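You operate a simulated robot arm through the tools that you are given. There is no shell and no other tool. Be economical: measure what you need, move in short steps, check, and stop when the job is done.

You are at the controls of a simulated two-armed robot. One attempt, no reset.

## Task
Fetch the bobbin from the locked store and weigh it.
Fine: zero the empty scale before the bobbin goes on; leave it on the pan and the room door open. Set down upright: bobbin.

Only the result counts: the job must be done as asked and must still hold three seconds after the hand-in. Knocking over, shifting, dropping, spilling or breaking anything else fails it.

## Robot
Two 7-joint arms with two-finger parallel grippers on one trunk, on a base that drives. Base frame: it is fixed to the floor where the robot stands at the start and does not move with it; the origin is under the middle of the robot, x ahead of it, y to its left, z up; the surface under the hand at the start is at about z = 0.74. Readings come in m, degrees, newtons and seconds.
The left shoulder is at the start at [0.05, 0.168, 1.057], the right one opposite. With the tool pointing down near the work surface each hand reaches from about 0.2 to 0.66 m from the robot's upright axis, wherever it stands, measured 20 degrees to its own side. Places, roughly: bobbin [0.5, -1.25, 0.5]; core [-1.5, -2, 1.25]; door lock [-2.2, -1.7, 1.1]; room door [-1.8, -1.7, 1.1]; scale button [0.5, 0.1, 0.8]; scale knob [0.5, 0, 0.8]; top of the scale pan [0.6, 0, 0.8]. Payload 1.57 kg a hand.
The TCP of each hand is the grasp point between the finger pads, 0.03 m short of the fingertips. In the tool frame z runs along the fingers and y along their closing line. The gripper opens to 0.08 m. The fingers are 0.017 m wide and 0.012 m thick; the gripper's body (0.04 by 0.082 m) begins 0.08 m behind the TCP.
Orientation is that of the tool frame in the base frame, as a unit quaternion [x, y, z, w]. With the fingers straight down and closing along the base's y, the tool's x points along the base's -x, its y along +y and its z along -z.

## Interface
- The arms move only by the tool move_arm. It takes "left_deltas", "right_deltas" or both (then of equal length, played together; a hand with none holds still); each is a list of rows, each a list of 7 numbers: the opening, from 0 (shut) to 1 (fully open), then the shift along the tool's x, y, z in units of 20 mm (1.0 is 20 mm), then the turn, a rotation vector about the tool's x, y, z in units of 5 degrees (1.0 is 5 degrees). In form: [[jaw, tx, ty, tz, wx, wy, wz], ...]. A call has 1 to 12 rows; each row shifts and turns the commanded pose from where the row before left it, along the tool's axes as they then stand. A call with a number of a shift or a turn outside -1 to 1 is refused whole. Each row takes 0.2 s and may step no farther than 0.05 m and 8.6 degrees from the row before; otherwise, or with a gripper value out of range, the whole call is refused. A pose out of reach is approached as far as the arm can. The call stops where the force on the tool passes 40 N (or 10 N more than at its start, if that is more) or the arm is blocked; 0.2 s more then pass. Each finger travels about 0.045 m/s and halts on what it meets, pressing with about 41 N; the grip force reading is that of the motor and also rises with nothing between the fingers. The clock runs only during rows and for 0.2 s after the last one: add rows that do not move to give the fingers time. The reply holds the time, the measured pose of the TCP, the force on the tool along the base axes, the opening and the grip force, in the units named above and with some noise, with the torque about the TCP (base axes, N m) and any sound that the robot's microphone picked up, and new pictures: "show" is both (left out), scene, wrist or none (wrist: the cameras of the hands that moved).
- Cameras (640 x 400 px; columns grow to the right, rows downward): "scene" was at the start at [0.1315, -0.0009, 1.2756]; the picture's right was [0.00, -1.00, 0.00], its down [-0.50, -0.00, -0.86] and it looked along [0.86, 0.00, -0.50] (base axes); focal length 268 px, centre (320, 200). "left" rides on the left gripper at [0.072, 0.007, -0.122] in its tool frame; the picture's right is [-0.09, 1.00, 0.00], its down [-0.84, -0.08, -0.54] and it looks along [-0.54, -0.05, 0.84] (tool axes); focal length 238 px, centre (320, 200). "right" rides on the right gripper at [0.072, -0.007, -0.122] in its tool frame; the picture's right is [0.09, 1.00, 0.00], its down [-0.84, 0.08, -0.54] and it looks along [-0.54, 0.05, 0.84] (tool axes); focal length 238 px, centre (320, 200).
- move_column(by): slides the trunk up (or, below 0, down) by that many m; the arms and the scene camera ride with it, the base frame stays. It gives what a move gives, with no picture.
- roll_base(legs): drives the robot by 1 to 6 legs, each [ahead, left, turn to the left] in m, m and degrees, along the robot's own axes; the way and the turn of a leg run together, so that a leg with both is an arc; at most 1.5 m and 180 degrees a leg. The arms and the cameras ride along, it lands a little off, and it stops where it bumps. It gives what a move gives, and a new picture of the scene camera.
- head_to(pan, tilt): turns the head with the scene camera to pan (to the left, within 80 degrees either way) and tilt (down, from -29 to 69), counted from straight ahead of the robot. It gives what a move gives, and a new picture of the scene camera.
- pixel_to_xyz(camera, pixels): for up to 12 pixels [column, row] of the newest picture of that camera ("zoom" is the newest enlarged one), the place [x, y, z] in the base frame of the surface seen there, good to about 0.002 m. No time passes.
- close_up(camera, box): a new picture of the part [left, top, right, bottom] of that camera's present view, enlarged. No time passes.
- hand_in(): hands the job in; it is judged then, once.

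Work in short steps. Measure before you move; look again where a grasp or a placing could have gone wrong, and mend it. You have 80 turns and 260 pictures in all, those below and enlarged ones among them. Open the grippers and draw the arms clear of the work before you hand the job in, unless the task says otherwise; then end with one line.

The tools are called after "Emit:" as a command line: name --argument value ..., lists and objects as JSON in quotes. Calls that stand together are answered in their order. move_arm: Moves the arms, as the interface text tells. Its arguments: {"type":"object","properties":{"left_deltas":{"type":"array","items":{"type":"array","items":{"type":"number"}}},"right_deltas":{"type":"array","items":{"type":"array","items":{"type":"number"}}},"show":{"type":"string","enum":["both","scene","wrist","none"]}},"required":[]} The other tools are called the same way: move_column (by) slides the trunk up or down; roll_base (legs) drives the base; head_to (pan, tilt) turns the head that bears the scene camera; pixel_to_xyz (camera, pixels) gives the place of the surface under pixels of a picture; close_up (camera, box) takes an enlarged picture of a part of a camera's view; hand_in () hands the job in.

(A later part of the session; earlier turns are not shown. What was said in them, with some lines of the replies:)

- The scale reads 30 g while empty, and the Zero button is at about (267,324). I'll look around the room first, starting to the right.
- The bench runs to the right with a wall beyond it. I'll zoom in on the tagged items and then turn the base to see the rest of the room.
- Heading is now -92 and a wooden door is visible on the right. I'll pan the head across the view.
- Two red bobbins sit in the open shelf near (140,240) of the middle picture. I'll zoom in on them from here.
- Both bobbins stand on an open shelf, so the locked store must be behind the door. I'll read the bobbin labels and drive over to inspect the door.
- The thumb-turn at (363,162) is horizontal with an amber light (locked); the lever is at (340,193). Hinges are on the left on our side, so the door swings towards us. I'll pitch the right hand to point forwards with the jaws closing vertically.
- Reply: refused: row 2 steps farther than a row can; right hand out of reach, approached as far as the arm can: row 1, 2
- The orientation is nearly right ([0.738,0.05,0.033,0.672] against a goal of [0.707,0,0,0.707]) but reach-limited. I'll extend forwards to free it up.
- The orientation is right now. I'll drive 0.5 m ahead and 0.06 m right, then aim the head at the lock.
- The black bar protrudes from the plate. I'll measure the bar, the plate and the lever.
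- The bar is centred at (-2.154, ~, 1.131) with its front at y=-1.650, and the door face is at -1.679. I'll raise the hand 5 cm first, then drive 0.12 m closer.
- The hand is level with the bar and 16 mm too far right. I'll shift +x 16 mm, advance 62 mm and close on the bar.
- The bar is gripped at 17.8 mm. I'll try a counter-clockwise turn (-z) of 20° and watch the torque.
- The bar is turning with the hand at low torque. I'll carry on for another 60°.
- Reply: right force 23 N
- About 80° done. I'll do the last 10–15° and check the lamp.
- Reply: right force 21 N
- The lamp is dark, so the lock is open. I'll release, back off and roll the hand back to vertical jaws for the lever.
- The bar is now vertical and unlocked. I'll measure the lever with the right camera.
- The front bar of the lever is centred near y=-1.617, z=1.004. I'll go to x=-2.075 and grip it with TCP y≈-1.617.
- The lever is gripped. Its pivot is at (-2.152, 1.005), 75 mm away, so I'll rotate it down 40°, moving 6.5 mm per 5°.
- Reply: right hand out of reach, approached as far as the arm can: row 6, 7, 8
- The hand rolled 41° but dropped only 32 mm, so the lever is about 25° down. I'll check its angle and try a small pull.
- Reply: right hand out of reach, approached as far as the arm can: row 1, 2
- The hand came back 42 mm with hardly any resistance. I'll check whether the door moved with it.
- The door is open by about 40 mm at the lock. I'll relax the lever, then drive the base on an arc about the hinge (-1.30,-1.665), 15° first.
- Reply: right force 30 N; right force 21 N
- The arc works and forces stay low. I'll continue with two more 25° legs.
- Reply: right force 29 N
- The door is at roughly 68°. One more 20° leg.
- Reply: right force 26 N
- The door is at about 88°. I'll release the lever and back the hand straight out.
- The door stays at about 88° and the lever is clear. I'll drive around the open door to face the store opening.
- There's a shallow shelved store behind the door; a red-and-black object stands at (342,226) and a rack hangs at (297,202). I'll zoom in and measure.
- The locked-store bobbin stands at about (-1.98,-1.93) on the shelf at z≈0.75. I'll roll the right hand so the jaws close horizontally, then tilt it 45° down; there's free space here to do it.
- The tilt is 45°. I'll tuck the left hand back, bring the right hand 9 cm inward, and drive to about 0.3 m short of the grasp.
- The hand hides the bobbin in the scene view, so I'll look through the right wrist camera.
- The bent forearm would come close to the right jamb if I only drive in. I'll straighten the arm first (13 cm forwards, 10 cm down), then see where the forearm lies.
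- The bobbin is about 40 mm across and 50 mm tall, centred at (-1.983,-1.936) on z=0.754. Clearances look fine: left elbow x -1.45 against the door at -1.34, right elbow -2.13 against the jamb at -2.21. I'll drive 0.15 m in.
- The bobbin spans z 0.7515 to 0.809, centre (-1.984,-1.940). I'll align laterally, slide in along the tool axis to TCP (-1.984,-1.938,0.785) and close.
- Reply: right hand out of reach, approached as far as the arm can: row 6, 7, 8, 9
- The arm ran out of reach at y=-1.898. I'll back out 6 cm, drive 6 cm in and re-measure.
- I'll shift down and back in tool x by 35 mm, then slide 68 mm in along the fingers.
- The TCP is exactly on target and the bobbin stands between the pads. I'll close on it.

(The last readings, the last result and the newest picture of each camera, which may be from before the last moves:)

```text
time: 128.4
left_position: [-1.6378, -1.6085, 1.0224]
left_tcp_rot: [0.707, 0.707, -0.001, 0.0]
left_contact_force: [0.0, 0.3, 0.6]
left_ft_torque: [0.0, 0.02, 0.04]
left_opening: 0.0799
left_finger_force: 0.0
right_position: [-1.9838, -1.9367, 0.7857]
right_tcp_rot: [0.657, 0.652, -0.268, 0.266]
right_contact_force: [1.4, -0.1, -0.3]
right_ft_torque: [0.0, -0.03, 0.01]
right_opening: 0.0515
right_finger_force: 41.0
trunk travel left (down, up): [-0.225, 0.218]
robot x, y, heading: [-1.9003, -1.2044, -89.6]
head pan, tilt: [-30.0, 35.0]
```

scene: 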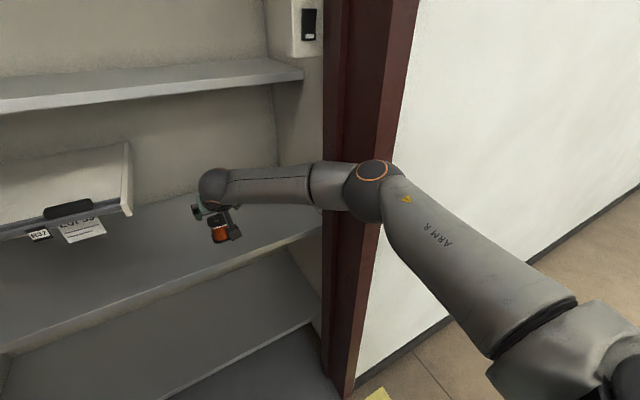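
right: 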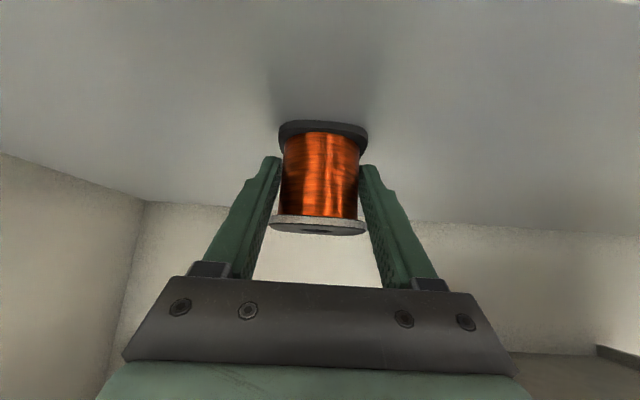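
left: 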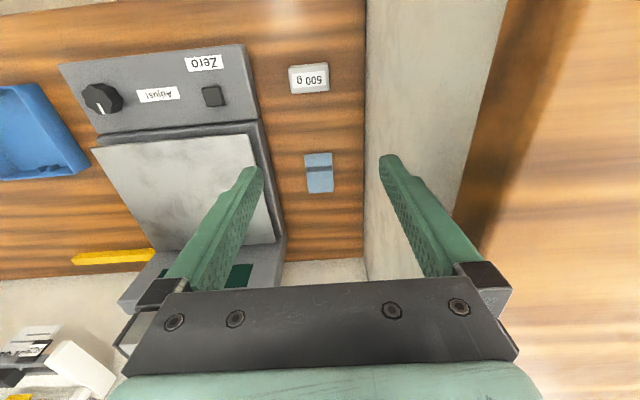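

Gripped at 51.5 mm with 41 N. I'll lift it 4 cm straight up and check.

Emit:
move_arm --right_deltas '[[0.3, -0.35, 0, -0.35, 0, 0, 0], [0.3, -0.5, 0, -0.5, 0, 0, 0], [0.3, -0.5, 0, -0.5, 0, 0, 0], [0.3, 0, 0, 0, 0, 0, 0]]' --show "wrist"

```text
time: 129.4
left_position: [-1.6376, -1.6085, 1.0221]
left_tcp_rot: [0.707, 0.707, 0.0, -0.001]
left_contact_force: [-0.1, 0.6, -0.3]
left_ft_torque: [0.03, 0.0, -0.01]
left_opening: 0.08
left_finger_force: 0.1
right_position: [-1.9825, -1.9388, 0.825]
right_tcp_rot: [0.657, 0.652, -0.268, 0.267]
right_contact_force: [0.2, 0.5, -3.4]
right_ft_torque: [0.02, -0.03, 0.0]
right_opening: 0.0515
right_finger_force: 41.2
trunk travel left (down, up): [-0.225, 0.218]
robot x, y, heading: [-1.8986, -1.2053, -89.7]
head pan, tilt: [-30.0, 35.0]
```

right: 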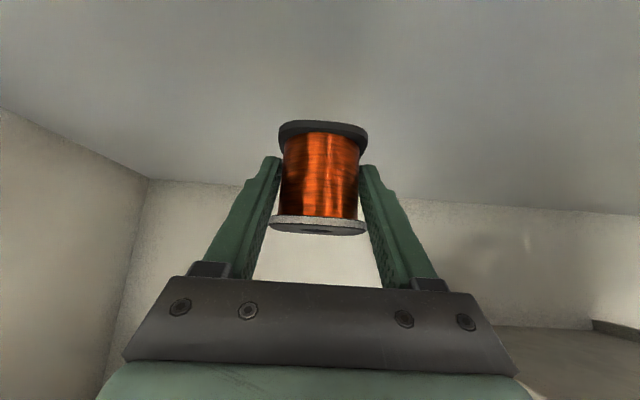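

It's lifted cleanly. I'll back straight out of the store and turn to face the bench.

Emit:
roll_base --legs '[[-1.4, 0, -0.3]]'

Emit:
move_arm --right_deltas '[[0.3, 0, 0, -1, 0, 0, 0], [0.3, 0, 0, -1, 0, 0, 0], [0.3, 0, 0, -1, 0, 0, 0], [0.3, 0, 0, -1, 0, 0, 0], [0.3, 0, 0, -1, 0, 0, 0], [0.3, 0, 0, -1, 0, 0, 0], [0.3, 0, 0, -1, 0, 0, 0], [0.3, 0, 0, 0, 0, 0, 0]]' --show "wrist"

Emit:
roll_base --legs '[[0, 0, 90]]'

```text
time: 136.5
left_position: [-1.6448, -0.1801, 1.0231]
left_tcp_rot: [0.701, 0.713, 0.0, 0.0]
left_contact_force: [0.3, 0.1, -0.7]
left_ft_torque: [0.0, 0.02, 0.0]
left_opening: 0.08
left_finger_force: 0.1
right_position: [-1.9845, -0.517, 0.8252]
right_tcp_rot: [0.652, 0.658, -0.265, 0.269]
right_contact_force: [-0.3, 0.0, -3.0]
right_ft_torque: [0.05, -0.01, 0.01]
right_opening: 0.0507
right_finger_force: 40.3
trunk travel left (down, up): [-0.225, 0.218]
robot x, y, heading: [-1.9126, 0.2165, -89.1]
head pan, tilt: [-30.0, 35.0]
```

scene: 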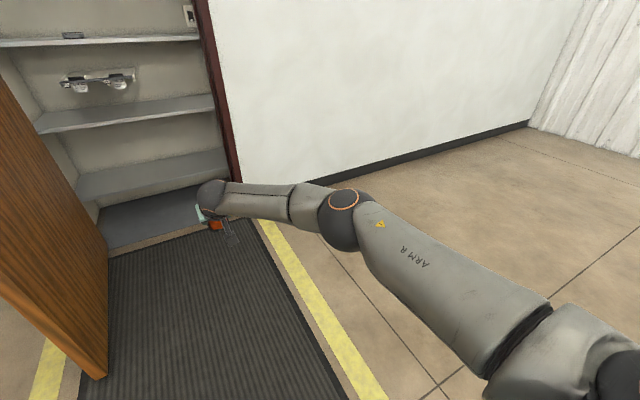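

```text
time: 138.3
left_position: [-1.6448, -0.1807, 1.0222]
left_tcp_rot: [0.7, 0.714, 0.0, -0.001]
left_contact_force: [-0.2, -0.4, 0.3]
left_ft_torque: [0.01, 0.03, 0.04]
left_opening: 0.0799
left_finger_force: 0.0
right_position: [-1.9839, -0.4186, 0.9278]
right_tcp_rot: [0.652, 0.657, -0.266, 0.269]
right_contact_force: [0.1, 0.3, -2.5]
right_ft_torque: [0.04, 0.01, 0.02]
right_opening: 0.0506
right_finger_force: 41.0
trunk travel left (down, up): [-0.225, 0.218]
robot x, y, heading: [-1.9143, 0.2178, -89.1]
head pan, tilt: [-30.0, 35.0]
```

right: 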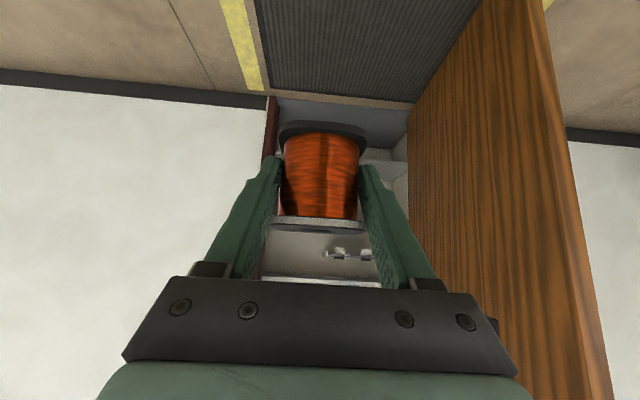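

```text
time: 142.5
left_position: [-1.5088, 0.4773, 1.0236]
left_tcp_rot: [0.002, 1.0, 0.0, 0.0]
left_contact_force: [0.0, 0.2, -0.3]
left_ft_torque: [0.0, 0.03, -0.03]
left_opening: 0.08
left_finger_force: 0.1
right_position: [-1.2788, 0.1323, 0.9267]
right_tcp_rot: [0.007, 0.926, -0.002, 0.378]
right_contact_force: [0.6, 0.0, -2.2]
right_ft_torque: [-0.02, 0.04, -0.02]
right_opening: 0.0498
right_finger_force: 40.5
trunk travel left (down, up): [-0.225, 0.218]
robot x, y, heading: [-1.9134, 0.2217, -0.4]
head pan, tilt: [-30.0, 35.0]
```

scene: 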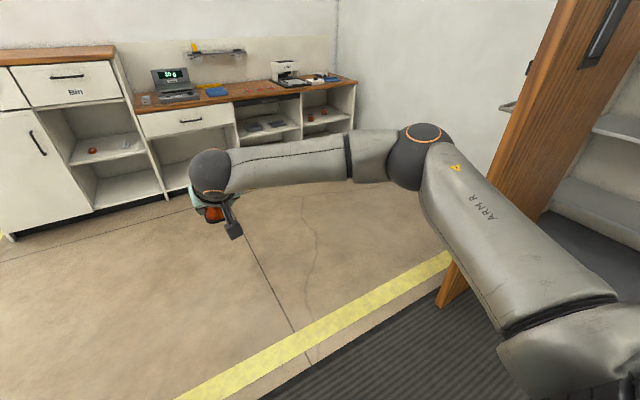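

The bobbin is secure. I'll drive to the bench, back to about the starting place.

Emit:
roll_base --legs '[[1.2, -0.22, 0.4], [0.62, 0, 0]]'

Emit:
head_to --pan 5 --tilt 40

```text
time: 151.8
left_position: [0.3229, 0.2233, 1.0232]
left_tcp_rot: [0.01, 1.0, 0.001, 0.0]
left_contact_force: [1.3, -0.2, 0.9]
left_ft_torque: [0.02, 0.0, -0.02]
left_opening: 0.0801
left_finger_force: 0.0
right_position: [0.5467, -0.1238, 0.9271]
right_tcp_rot: [0.014, 0.925, -0.005, 0.379]
right_contact_force: [0.0, -0.5, -2.2]
right_ft_torque: [0.03, 0.04, 0.01]
right_opening: 0.0491
right_finger_force: 41.3
trunk travel left (down, up): [-0.225, 0.218]
robot x, y, heading: [-0.0879, -0.0298, -1.4]
head pan, tilt: [-30.0, 35.0]
```

scene: 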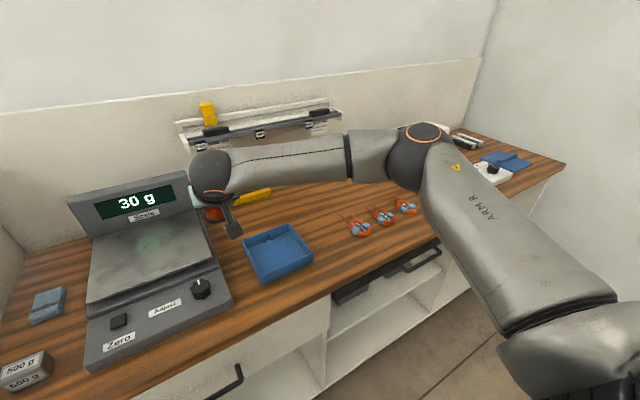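

```text
time: 152.8
left_position: [0.3234, 0.2235, 1.0223]
left_tcp_rot: [0.01, 1.0, 0.0, 0.002]
left_contact_force: [0.8, 0.7, 0.5]
left_ft_torque: [-0.03, 0.0, 0.01]
left_opening: 0.0801
left_finger_force: 0.0
right_position: [0.5468, -0.1242, 0.9272]
right_tcp_rot: [0.013, 0.926, -0.005, 0.378]
right_contact_force: [0.3, 0.1, -3.1]
right_ft_torque: [-0.02, 0.04, -0.01]
right_opening: 0.0489
right_finger_force: 40.7
trunk travel left (down, up): [-0.225, 0.218]
robot x, y, heading: [-0.0867, -0.0287, -1.4]
head pan, tilt: [5.0, 40.0]
```

scene: 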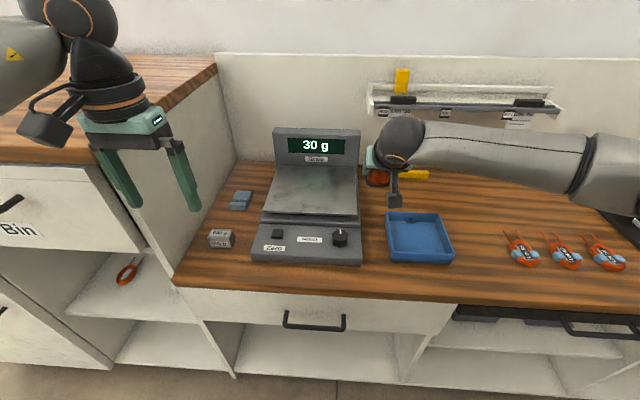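

Next I'll press Zero with the left hand's closed fingers, so I'll measure the button and pan from here.

Emit:
close_up --camera "scene" --box '[240, 120, 400, 270]'

Emit:
pixel_to_xyz --camera "scene" --pixels '[[277, 232], [277, 235], [278, 230], [316, 180], [316, 205], [285, 190], [350, 190], [316, 167], [340, 236], [265, 235]]'

```text
2.67 times, centred on (320, 195) of scene
```

zoom: 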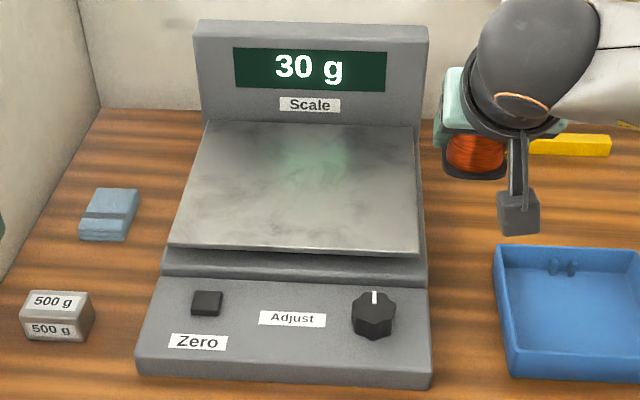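

```text
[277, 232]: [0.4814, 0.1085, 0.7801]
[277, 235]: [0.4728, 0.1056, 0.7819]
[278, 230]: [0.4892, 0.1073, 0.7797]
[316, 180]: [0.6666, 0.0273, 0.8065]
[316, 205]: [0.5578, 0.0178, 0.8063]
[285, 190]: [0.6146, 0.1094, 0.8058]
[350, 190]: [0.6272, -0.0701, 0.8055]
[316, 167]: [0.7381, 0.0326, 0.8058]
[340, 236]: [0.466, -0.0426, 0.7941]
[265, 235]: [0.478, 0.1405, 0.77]
```

The button is at (0.482,0.108), top z 0.780. I'll close the left fingers, move over it and descend to about 3 cm above.

Emit:
move_arm --left_deltas '[[0, -1, -0.7, 0, 0, 0, 0], [0, -1, -0.7, 0, 0, 0, 0], [0, -1, -0.7, 0, 0, 0, 0], [0, -1, -0.7, 0, 0, 0, 0], [0, -1, -0.7, 0, 0, 0, 0], [0, -1, -0.7, 0, 0, 0, 0], [0, -1, -0.7, 0, 0, 0, 0], [0, -0.95, -0.7, 0, 0, 0, 0], [0, 0, 0, 1, 0, 0, 0], [0, 0, 0, 1, 0, 0, 0], [0, 0, 0, 1, 0, 0, 0], [0, 0, 0, 1, 0, 0, 0]]' --show "none"

Emit:
move_arm --left_deltas '[[0, 0, 0, 1, 0, 0, 0], [0, 0, 0, 1, 0, 0, 0], [0, 0, 0, 1, 0, 0, 0], [0, 0, 0, 1, 0, 0, 0], [0, 0, 0, 0.8, 0, 0, 0], [0, 0, 0, 0, 0, 0, 0]]'

Emit:
close_up --camera "left" --box '[200, 60, 440, 260]'

```text
time: 155.4
left_position: [0.4787, 0.1071, 0.9424]
left_tcp_rot: [0.01, 1.0, 0.0, 0.001]
left_contact_force: [-0.1, 0.1, 0.7]
left_ft_torque: [0.01, -0.03, 0.03]
left_opening: 0.0003
left_finger_force: 21.0
right_position: [0.5463, -0.1244, 0.926]
right_tcp_rot: [0.013, 0.926, -0.005, 0.377]
right_contact_force: [0.3, 1.1, -3.1]
right_ft_torque: [0.03, 0.03, 0.02]
right_opening: 0.0487
right_finger_force: 41.1
trunk travel left (down, up): [-0.225, 0.218]
robot x, y, heading: [-0.0834, -0.0286, -1.0]
head pan, tilt: [5.0, 40.0]
```

```text
time: 156.8
left_position: [0.4786, 0.1078, 0.8456]
left_tcp_rot: [0.009, 1.0, 0.0, 0.001]
left_contact_force: [-0.2, 0.6, 0.4]
left_ft_torque: [-0.01, -0.02, -0.01]
left_opening: 0.0002
left_finger_force: 21.6
right_position: [0.5474, -0.1248, 0.9259]
right_tcp_rot: [0.014, 0.926, -0.006, 0.377]
right_contact_force: [-0.5, 0.2, -2.7]
right_ft_torque: [-0.02, 0.03, 0.0]
right_opening: 0.0484
right_finger_force: 40.9
trunk travel left (down, up): [-0.225, 0.218]
robot x, y, heading: [-0.0852, -0.0296, -1.3]
head pan, tilt: [5.0, 40.0]
```

scene: 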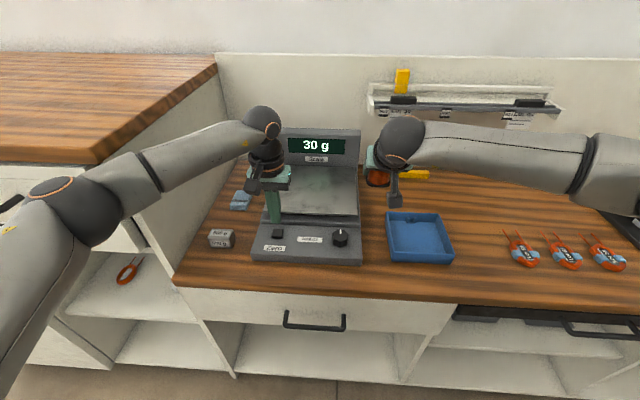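
left: 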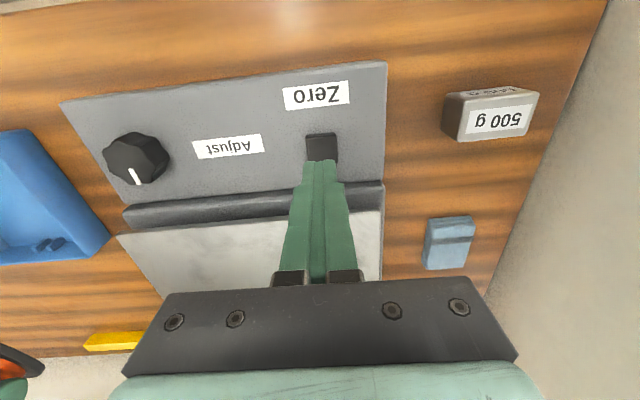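

```text
2.00 times, centred on (320, 160) of left
```

zoom: 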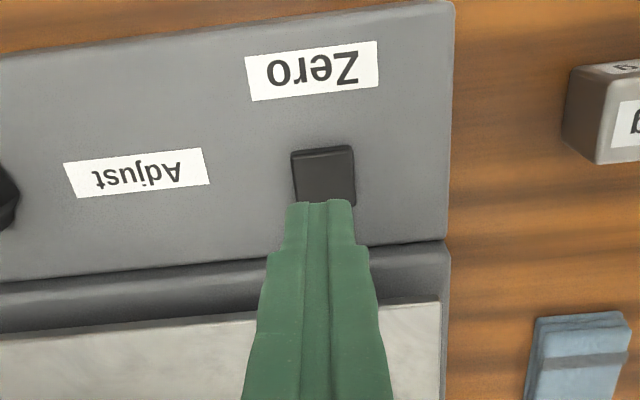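

The fingertips are over the button, 35 mm above it. I'll press down gently in small steps, then release.

Emit:
move_arm --left_deltas '[[0, 0, 0, 0.8, 0, 0, 0], [0, 0, 0, 0.8, 0, 0, 0], [0, 0, 0, 0.15, 0, 0, 0], [0, 0, 0, 0.1, 0, 0, 0], [0, 0, 0, 0.1, 0, 0, 0], [0, 0, 0, 0, 0, 0, 0]]' --show "scene"

```text
time: 158.2
left_position: [0.478, 0.1095, 0.8061]
left_tcp_rot: [0.011, 1.0, 0.001, 0.001]
left_contact_force: [-0.9, 0.1, 1.9]
left_ft_torque: [0.05, 0.04, 0.01]
left_opening: 0.0002
left_finger_force: 21.5
right_position: [0.5466, -0.1248, 0.9269]
right_tcp_rot: [0.013, 0.925, -0.004, 0.379]
right_contact_force: [-0.1, -0.5, -2.0]
right_ft_torque: [0.0, 0.03, 0.0]
right_opening: 0.0487
right_finger_force: 40.9
trunk travel left (down, up): [-0.225, 0.218]
robot x, y, heading: [-0.09, -0.027, -1.1]
head pan, tilt: [5.0, 40.0]
heard: click
```

scene: 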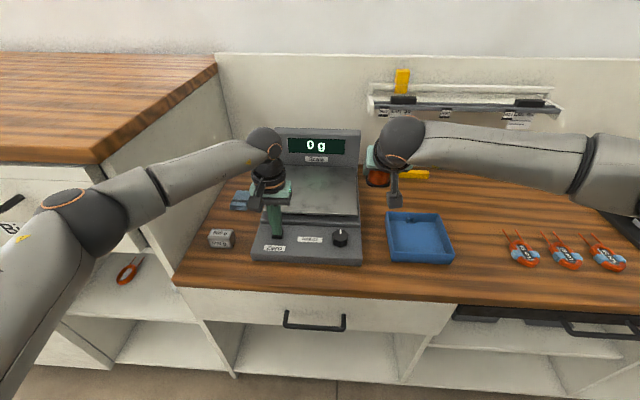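

A click, and the display shows 0 g. I'll raise the left hand and withdraw it.

Emit:
move_arm --left_deltas '[[0, 0, 0, -1, 0, 0, 0], [0, 0, 0, -1, 0, 0, 0], [0, 0, 0, -1, 0, 0, 0], [0, 0, 0, -1, 0, 0, 0], [0, 0, 0, -1, 0, 0, 0], [0, 0, 0, -1, 0, 0, 0], [0, 0, 0, -1, 0, 0, 0], [0, 0, 0, -1, 0, 0, 0], [0, 0, 0, -1, 0, 0, 0], [0, 0, 0, -1, 0, 0, 0], [0, 1, 1, 0, 0, 0, 0], [0, 1, 1, 0, 0, 0, 0]]' --show "none"

Emit:
move_arm --left_deltas '[[0, 1, 1, 0, 0, 0, 0], [0, 1, 1, 0, 0, 0, 0], [0, 1, 1, 0, 0, 0, 0], [0, 1, 0.5, 0, 0, 0, 0], [0, 1, 0, 0, 0, 0, 0], [0, 0, 0, 0, 0, 0, 0]]' --show "scene"

Emit:
close_up --camera "scene" --box '[250, 100, 430, 240]'

Emit:
close_up --camera "right" --box '[0, 0, 640, 400]'

```text
time: 160.8
left_position: [0.4392, 0.1515, 1.0073]
left_tcp_rot: [0.01, 1.0, 0.001, 0.001]
left_contact_force: [0.8, 0.1, -0.8]
left_ft_torque: [0.0, 0.03, -0.02]
left_opening: 0.0
left_finger_force: 21.6
right_position: [0.5479, -0.1238, 0.9269]
right_tcp_rot: [0.012, 0.926, -0.004, 0.376]
right_contact_force: [-0.1, -0.2, -3.1]
right_ft_torque: [-0.02, 0.03, -0.02]
right_opening: 0.0481
right_finger_force: 41.0
trunk travel left (down, up): [-0.225, 0.218]
robot x, y, heading: [-0.0851, -0.0301, -1.2]
head pan, tilt: [5.0, 40.0]
```

```text
time: 162.2
left_position: [0.3409, 0.223, 1.0054]
left_tcp_rot: [0.01, 1.0, 0.0, 0.0]
left_contact_force: [-1.2, 0.5, -0.6]
left_ft_torque: [-0.03, 0.03, 0.03]
left_opening: 0.0
left_finger_force: 20.8
right_position: [0.5475, -0.1248, 0.926]
right_tcp_rot: [0.012, 0.926, -0.004, 0.378]
right_contact_force: [-0.1, 1.0, -2.3]
right_ft_torque: [0.01, 0.04, 0.0]
right_opening: 0.048
right_finger_force: 41.1
trunk travel left (down, up): [-0.225, 0.218]
robot x, y, heading: [-0.0872, -0.0281, -1.1]
head pan, tilt: [5.0, 40.0]
```

scene: 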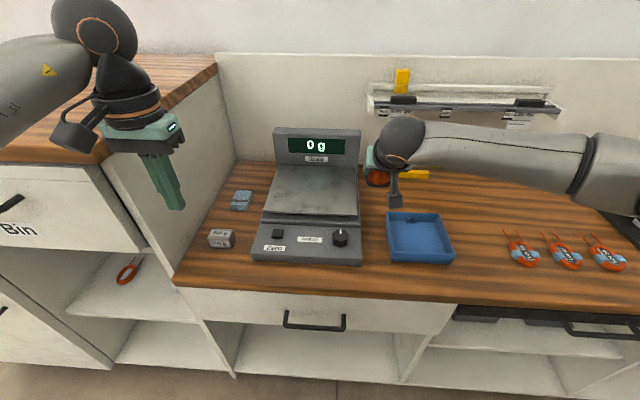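

```text
2.86 times, centred on (340, 170) of scene
```

zoom: 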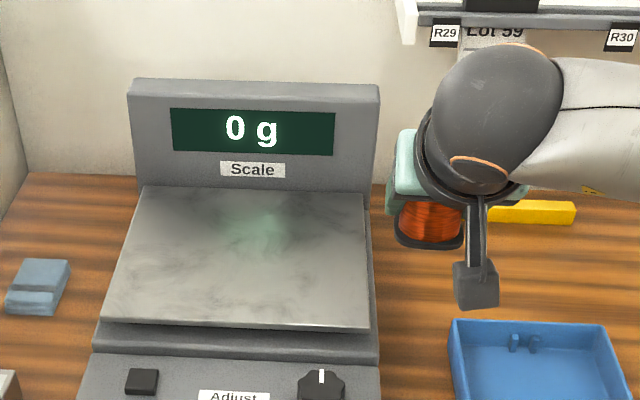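

```text
1.00 times, centred on (320, 200) of right (not enlarged: the box is as wide or as high as the picture)
```

zoom: 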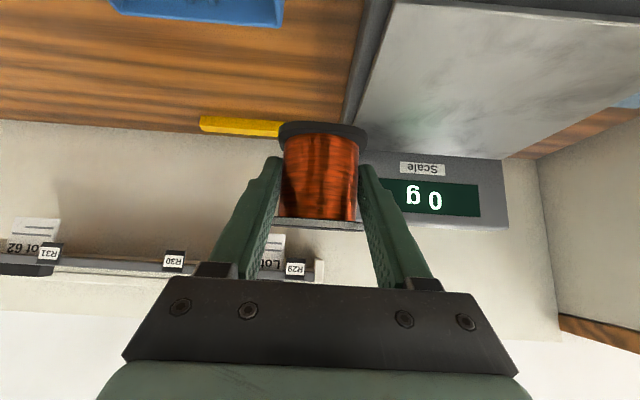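

The scale reads 0 g. The jaw opening has crept from 51.5 to 48 mm, so I'll check the bobbin's tilt and lowest point.

Emit:
close_up --camera "right" --box '[240, 100, 400, 250]'

Emit:
pixel_to_xyz --camera "right" --pixels '[[320, 142], [320, 160], [320, 180], [320, 200], [320, 214], [320, 132], [295, 128], [350, 130], [320, 125], [320, 223], [290, 222], [350, 225]]'

```text
2.67 times, centred on (320, 175) of right
```

zoom: 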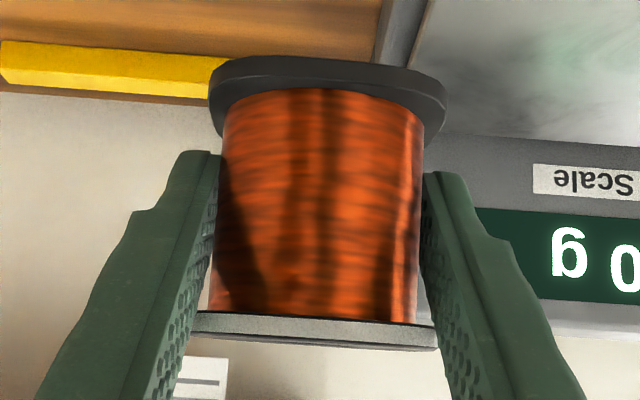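

```text
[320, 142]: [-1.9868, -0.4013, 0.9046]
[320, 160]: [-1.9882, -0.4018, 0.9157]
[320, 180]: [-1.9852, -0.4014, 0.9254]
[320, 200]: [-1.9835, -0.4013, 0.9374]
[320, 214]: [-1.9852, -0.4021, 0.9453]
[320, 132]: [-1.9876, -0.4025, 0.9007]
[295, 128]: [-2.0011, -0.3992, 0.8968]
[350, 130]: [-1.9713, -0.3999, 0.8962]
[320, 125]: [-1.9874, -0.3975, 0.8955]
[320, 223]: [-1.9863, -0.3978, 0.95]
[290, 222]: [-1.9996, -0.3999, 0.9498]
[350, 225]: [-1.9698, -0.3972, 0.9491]
```

Those points came from the older picture (where the bobbin was upright). I'll query the fresh zoomed one.

Emit:
pixel_to_xyz --camera "zoom" --pixels '[[320, 110], [320, 160], [320, 220], [320, 270], [320, 305], [320, 80], [320, 65], [320, 330], [240, 325], [410, 335], [240, 75], [420, 95]]'

```text
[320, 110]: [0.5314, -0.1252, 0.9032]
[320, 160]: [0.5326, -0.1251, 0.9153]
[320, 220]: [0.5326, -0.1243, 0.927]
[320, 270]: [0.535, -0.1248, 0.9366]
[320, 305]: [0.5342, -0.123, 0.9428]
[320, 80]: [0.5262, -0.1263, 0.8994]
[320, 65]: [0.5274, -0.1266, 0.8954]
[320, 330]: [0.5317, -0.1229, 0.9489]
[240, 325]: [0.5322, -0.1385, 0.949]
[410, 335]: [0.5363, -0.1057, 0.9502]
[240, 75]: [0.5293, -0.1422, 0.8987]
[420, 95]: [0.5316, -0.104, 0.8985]
```

The bobbin has crept about 5° top-forward in the grip. I'll correct the hand pitch by -5° and move over the pan centre at the current height.

Emit:
move_arm --right_deltas '[[0.3, 0, 0, 0, 0, -0.5, 0], [0.3, 0, 0, 0, 0, -0.5, 0], [0.3, -0.24, 0.9, 0.29, 0, 0, 0], [0.3, -0.24, 0.9, 0.29, 0, 0, 0], [0.3, -0.24, 0.9, 0.29, 0, 0, 0], [0.3, -0.24, 0.9, 0.29, 0, 0, 0], [0.3, -0.24, 0.9, 0.29, 0, 0, 0], [0.3, -0.24, 0.9, 0.29, 0, 0, 0], [0.3, -0.24, 0.9, 0.29, 0, 0, 0], [0.3, -0.24, 0.9, 0.29, 0, 0, 0], [0.3, 0, 0, 0, 0, 0, 0]]'

Emit:
close_up --camera "right" --box '[240, 100, 400, 250]'

Emit:
pixel_to_xyz --camera "zoom" --pixels '[[320, 110], [320, 160], [320, 220], [320, 270], [320, 300], [320, 75], [320, 65], [320, 330], [240, 328], [400, 335]]'

```text
time: 164.6
left_position: [0.3412, 0.2228, 1.0054]
left_tcp_rot: [0.01, 1.0, 0.0, 0.001]
left_contact_force: [-0.3, 0.0, -0.3]
left_ft_torque: [-0.01, 0.01, 0.01]
left_opening: 0.0
left_finger_force: 20.9
right_position: [0.6094, 0.0169, 0.9265]
right_tcp_rot: [0.012, 0.909, -0.004, 0.417]
right_contact_force: [-0.7, -0.2, -3.8]
right_ft_torque: [-0.01, -0.01, -0.01]
right_opening: 0.0474
right_finger_force: 40.9
trunk travel left (down, up): [-0.225, 0.218]
robot x, y, heading: [-0.0842, -0.0329, -1.3]
head pan, tilt: [5.0, 40.0]
```

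scene: 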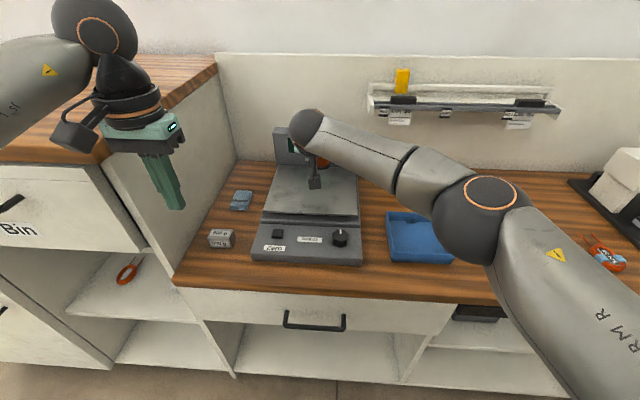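
right: 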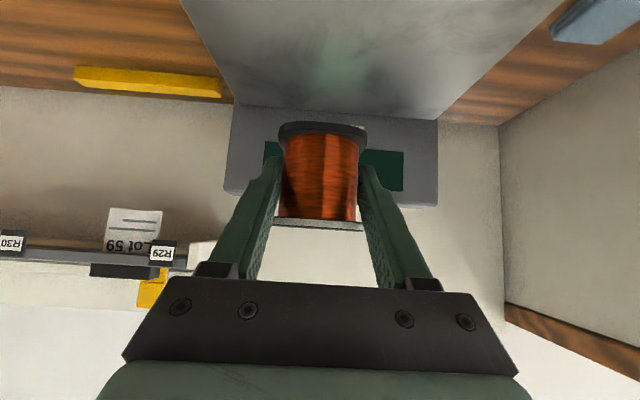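

```text
2.67 times, centred on (320, 175) of right
```

zoom: 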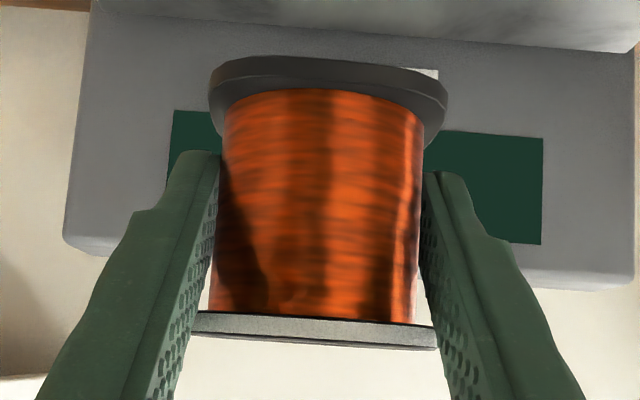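

```text
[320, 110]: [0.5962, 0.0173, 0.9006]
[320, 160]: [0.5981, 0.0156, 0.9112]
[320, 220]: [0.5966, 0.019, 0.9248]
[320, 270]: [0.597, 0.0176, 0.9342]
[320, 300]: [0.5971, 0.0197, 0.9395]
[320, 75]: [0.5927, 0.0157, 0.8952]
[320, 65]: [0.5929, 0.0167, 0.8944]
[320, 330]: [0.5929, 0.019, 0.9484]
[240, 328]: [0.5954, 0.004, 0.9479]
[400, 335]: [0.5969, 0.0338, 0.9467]
```

It's upright now, centred near (0.615,0.018), bottom about 34 mm below the TCP. I'll descend 76 mm straight down, then creep to contact.

Emit:
move_arm --right_deltas '[[0.3, 0.758, 0, 0.652, 0, 0, 0], [0.3, 0.758, 0, 0.652, 0, 0, 0], [0.3, 0.758, 0, 0.652, 0, 0, 0], [0.3, 0.6, 0, 0.52, 0, 0, 0], [0.3, 0, 0, 0, 0, 0, 0]]' --show "none"

Emit:
close_up --camera "scene" --box '[250, 100, 410, 260]'

Emit:
close_up --camera "right" --box '[160, 50, 480, 250]'

```text
time: 165.8
left_position: [0.3421, 0.2235, 1.0063]
left_tcp_rot: [0.01, 1.0, 0.0, 0.0]
left_contact_force: [0.0, -0.4, 0.1]
left_ft_torque: [0.05, 0.0, 0.01]
left_opening: 0.0
left_finger_force: 21.4
right_position: [0.6105, 0.0178, 0.8509]
right_tcp_rot: [0.012, 0.909, -0.005, 0.417]
right_contact_force: [0.0, -0.3, -2.8]
right_ft_torque: [-0.03, -0.01, -0.03]
right_opening: 0.0477
right_finger_force: 40.5
trunk travel left (down, up): [-0.225, 0.218]
robot x, y, heading: [-0.0912, -0.0308, -1.4]
head pan, tilt: [5.0, 40.0]
```

```text
2.50 times, centred on (330, 180) of scene
```

zoom: 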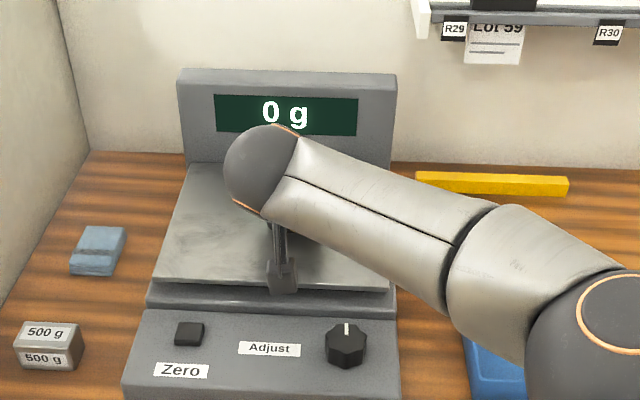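

```text
2.00 times, centred on (320, 150) of right
```

zoom: 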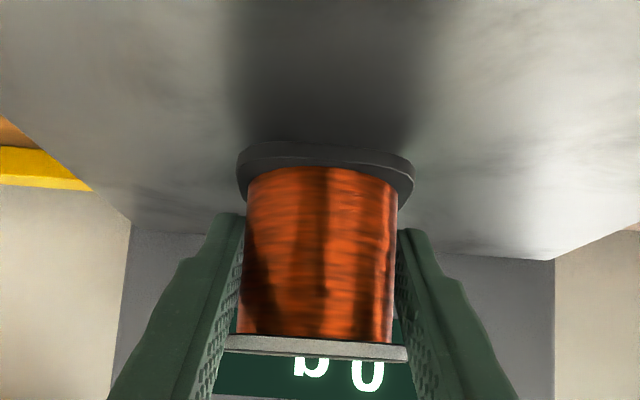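

Still 0 g, with about 10 mm to go. I'll creep down in 2–3 mm steps.

Emit:
move_arm --right_deltas '[[0.3, 0.114, 0, 0.098, 0, 0, 0], [0.3, 0.114, 0, 0.098, 0, 0, 0], [0.3, 0.076, 0, 0.065, 0, 0, 0], [0.3, 0.076, 0, 0.065, 0, 0, 0], [0.3, 0, 0, 0, 0, 0, 0]]' --show "wrist"

Emit:
close_up --camera "scene" --box '[290, 120, 360, 170]'

```text
time: 167.0
left_position: [0.3426, 0.2222, 1.0058]
left_tcp_rot: [0.009, 1.0, 0.0, 0.001]
left_contact_force: [0.3, 0.2, 0.4]
left_ft_torque: [0.0, -0.02, 0.01]
left_opening: 0.0
left_finger_force: 21.3
right_position: [0.6113, 0.0191, 0.8395]
right_tcp_rot: [0.013, 0.908, -0.005, 0.419]
right_contact_force: [0.7, 0.1, -1.0]
right_ft_torque: [0.03, -0.05, 0.01]
right_opening: 0.0475
right_finger_force: 41.2
trunk travel left (down, up): [-0.225, 0.218]
robot x, y, heading: [-0.0858, -0.0267, -1.3]
head pan, tilt: [5.0, 40.0]
```

right: 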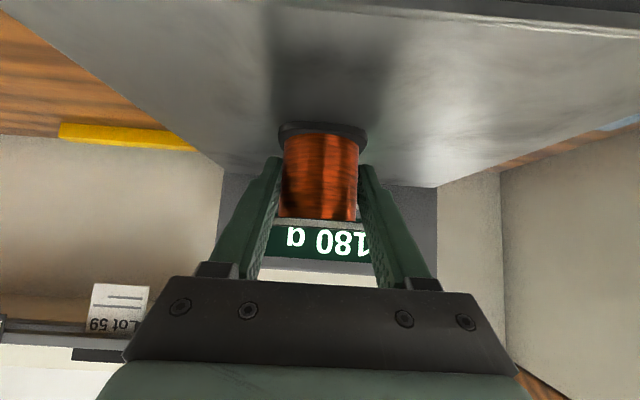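

```text
8.00 times, centred on (325, 145) of scene
```

zoom: 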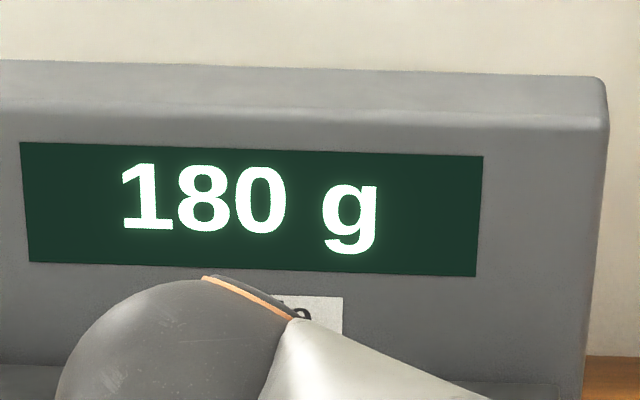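

Contact: the display shows 180 g while part of the weight is still carried. I'll go down 1 mm more and then open the jaws.

Emit:
move_arm --right_deltas '[[0.3, 0.038, 0, 0.032, 0, 0, 0], [0.3, 0, 0, 0, 0, 0, 0], [0.65, 0, 0, 0, 0, 0, 0], [0.8, 0, 0, 0, 0, 0, 0], [1, 0, 0, 0, 0, 0, 0], [1, 0, 0, 0, 0, 0, 0], [1, 0, 0, 0, 0, 0, 0]]' --show "wrist"

Emit:
close_up --camera "right" --box '[160, 50, 480, 250]'

```text
time: 168.6
left_position: [0.3411, 0.223, 1.005]
left_tcp_rot: [0.01, 1.0, 0.001, 0.0]
left_contact_force: [-0.4, 0.8, -0.5]
left_ft_torque: [0.0, 0.0, -0.01]
left_opening: 0.0
left_finger_force: 21.8
right_position: [0.6111, 0.018, 0.8399]
right_tcp_rot: [0.013, 0.909, -0.006, 0.417]
right_contact_force: [0.7, 0.7, 0.4]
right_ft_torque: [0.02, -0.01, -0.04]
right_opening: 0.0801
right_finger_force: 0.1
trunk travel left (down, up): [-0.225, 0.218]
robot x, y, heading: [-0.0839, -0.0289, -1.0]
head pan, tilt: [5.0, 40.0]
```

right: 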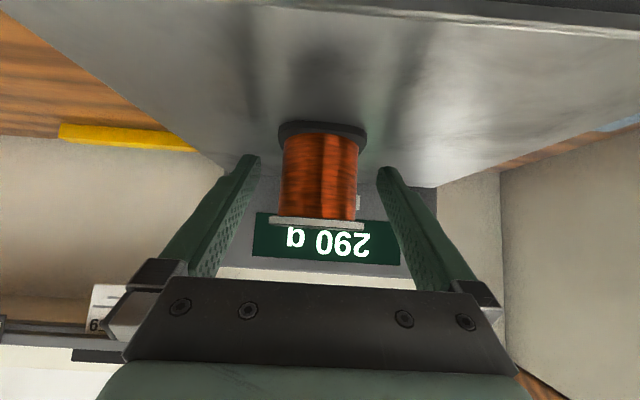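

```text
2.00 times, centred on (320, 150) of right
```

zoom: 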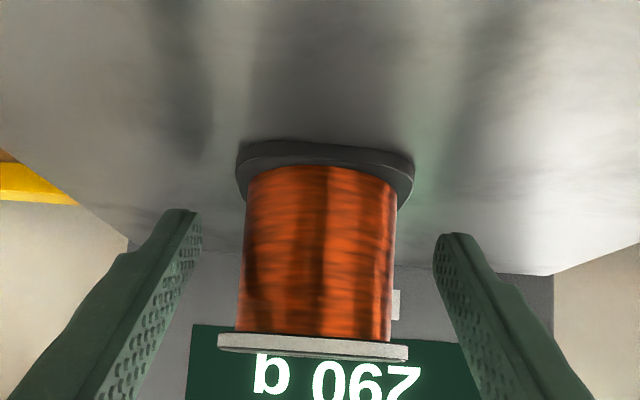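

The bobbin stands free and the scale reads 290 g. I'll retract the right hand along its tool axis and open the left gripper.

Emit:
move_arm --right_deltas '[[1, 0, 0, -0.8, 0, 0, 0], [1, 0, 0, -1, 0, 0, 0], [1, 0, 0, -1, 0, 0, 0], [1, 0, 0, -1, 0, 0, 0], [1, 0, 0, -1, 0, 0, 0], [1, 0, 0, -1, 0, 0, 0], [1, 0, 0, -1, 0, 0, 0], [1, 0, 0, -1, 0, 0, 0], [1, 0, -1, -1, 0, 0, 0], [1, 0, -1, 0, 0, 0, 0], [1, 0, -1, 0, 0, 0, 0], [1, 0, 0, 0, 0, 0, 0]]' --left_deltas '[[0.2, 0, 0, 0, 0, 0, 0], [0.4, 0, 0, 0, 0, 0, 0], [0.6, 0, 0, 0, 0, 0, 0], [0.8, 0, 0, 0, 0, 0, 0], [1, 0, 0, 0, 0, 0, 0], [1, 0, 0, 0, 0, 0, 0], [1, 0, 0, 0, 0, 0, 0], [1, 0, 0, 0, 0, 0, 0], [1, 0, 0, 0, 0, 0, 0], [1, 0, 0, 0, 0, 0, 0], [1, 0, 0, 0, 0, 0, 0], [1, 0, 0, 0, 0, 0, 0]]' --show "scene"

Emit:
roll_base --legs '[[-0.3, 0, 0]]'

Emit:
close_up --camera "scene" --box '[250, 80, 410, 220]'

Emit:
head_to --pan -80 --tilt 10

```text
time: 171.2
left_position: [0.3419, 0.2216, 1.005]
left_tcp_rot: [0.01, 1.0, 0.0, 0.001]
left_contact_force: [-0.1, 0.1, 0.0]
left_ft_torque: [0.02, 0.03, 0.01]
left_opening: 0.0799
left_finger_force: 0.1
right_position: [0.4754, -0.0399, 0.9552]
right_tcp_rot: [0.013, 0.909, -0.006, 0.417]
right_contact_force: [1.2, -0.2, -0.2]
right_ft_torque: [0.01, 0.01, 0.01]
right_opening: 0.0797
right_finger_force: 0.1
trunk travel left (down, up): [-0.225, 0.218]
robot x, y, heading: [-0.0885, -0.0284, -1.1]
head pan, tilt: [5.0, 40.0]
```

scene: 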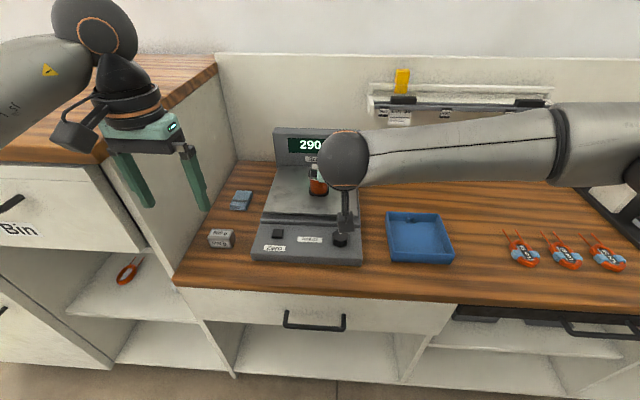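

```text
time: 173.2
left_position: [0.0406, 0.2291, 1.006]
left_tcp_rot: [0.012, 1.0, 0.001, 0.001]
left_contact_force: [0.0, 0.1, -0.8]
left_ft_torque: [0.01, 0.0, 0.01]
left_opening: 0.0799
left_finger_force: 0.0
right_position: [0.1742, -0.0362, 0.9538]
right_tcp_rot: [0.015, 0.909, -0.007, 0.417]
right_contact_force: [0.0, 0.3, -0.3]
right_ft_torque: [-0.04, 0.02, -0.03]
right_opening: 0.0797
right_finger_force: 0.2
trunk travel left (down, up): [-0.225, 0.218]
robot x, y, heading: [-0.3889, -0.0195, -1.3]
head pan, tilt: [5.0, 40.0]
```

scene: 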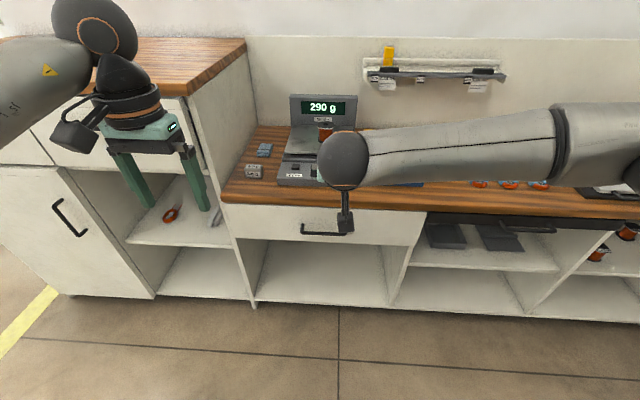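

```text
2.86 times, centred on (330, 150) of scene
```

zoom: 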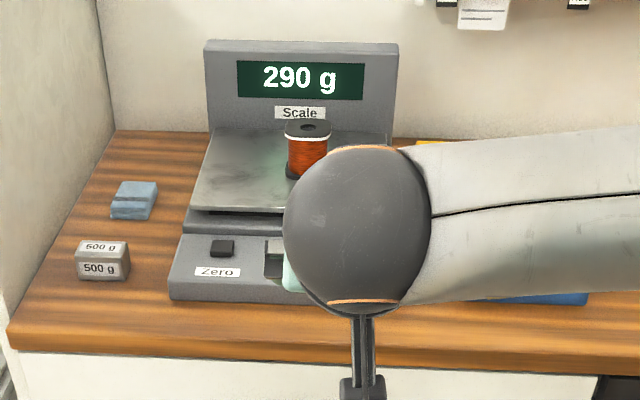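

```text
time: 174.8
left_position: [0.0406, 0.2276, 1.0058]
left_tcp_rot: [0.011, 1.0, 0.0, 0.001]
left_contact_force: [0.6, 0.0, 0.1]
left_ft_torque: [0.01, -0.01, 0.04]
left_opening: 0.08
left_finger_force: 0.0
right_position: [0.1759, -0.0347, 0.9531]
right_tcp_rot: [0.014, 0.909, -0.006, 0.417]
right_contact_force: [-0.3, 0.6, 0.0]
right_ft_torque: [-0.01, 0.0, -0.03]
right_opening: 0.08
right_finger_force: 0.1
trunk travel left (down, up): [-0.225, 0.218]
robot x, y, heading: [-0.3852, -0.0233, -1.3]
head pan, tilt: [-80.0, 10.0]
```

scene: 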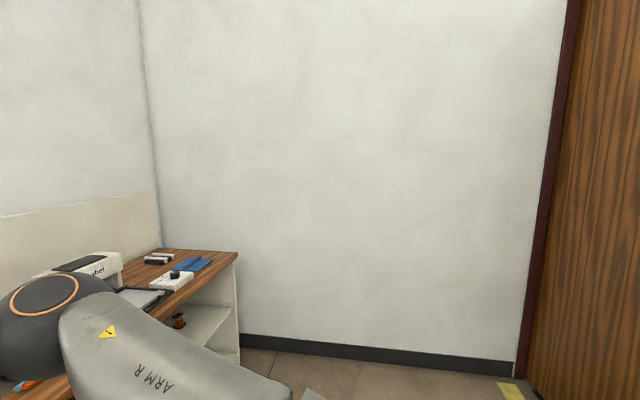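

The bobbin stands upright on the pan at 290 g, the door is still open, both grippers are open and the arms are clear. I'm handing in.

Emit:
hand_in

```text
The job is handed in.
```

The bobbin from the locked store is upright on the pan and reads 290 g; the empty scale was zeroed first (30 g to 0 g), and the room door is still open.
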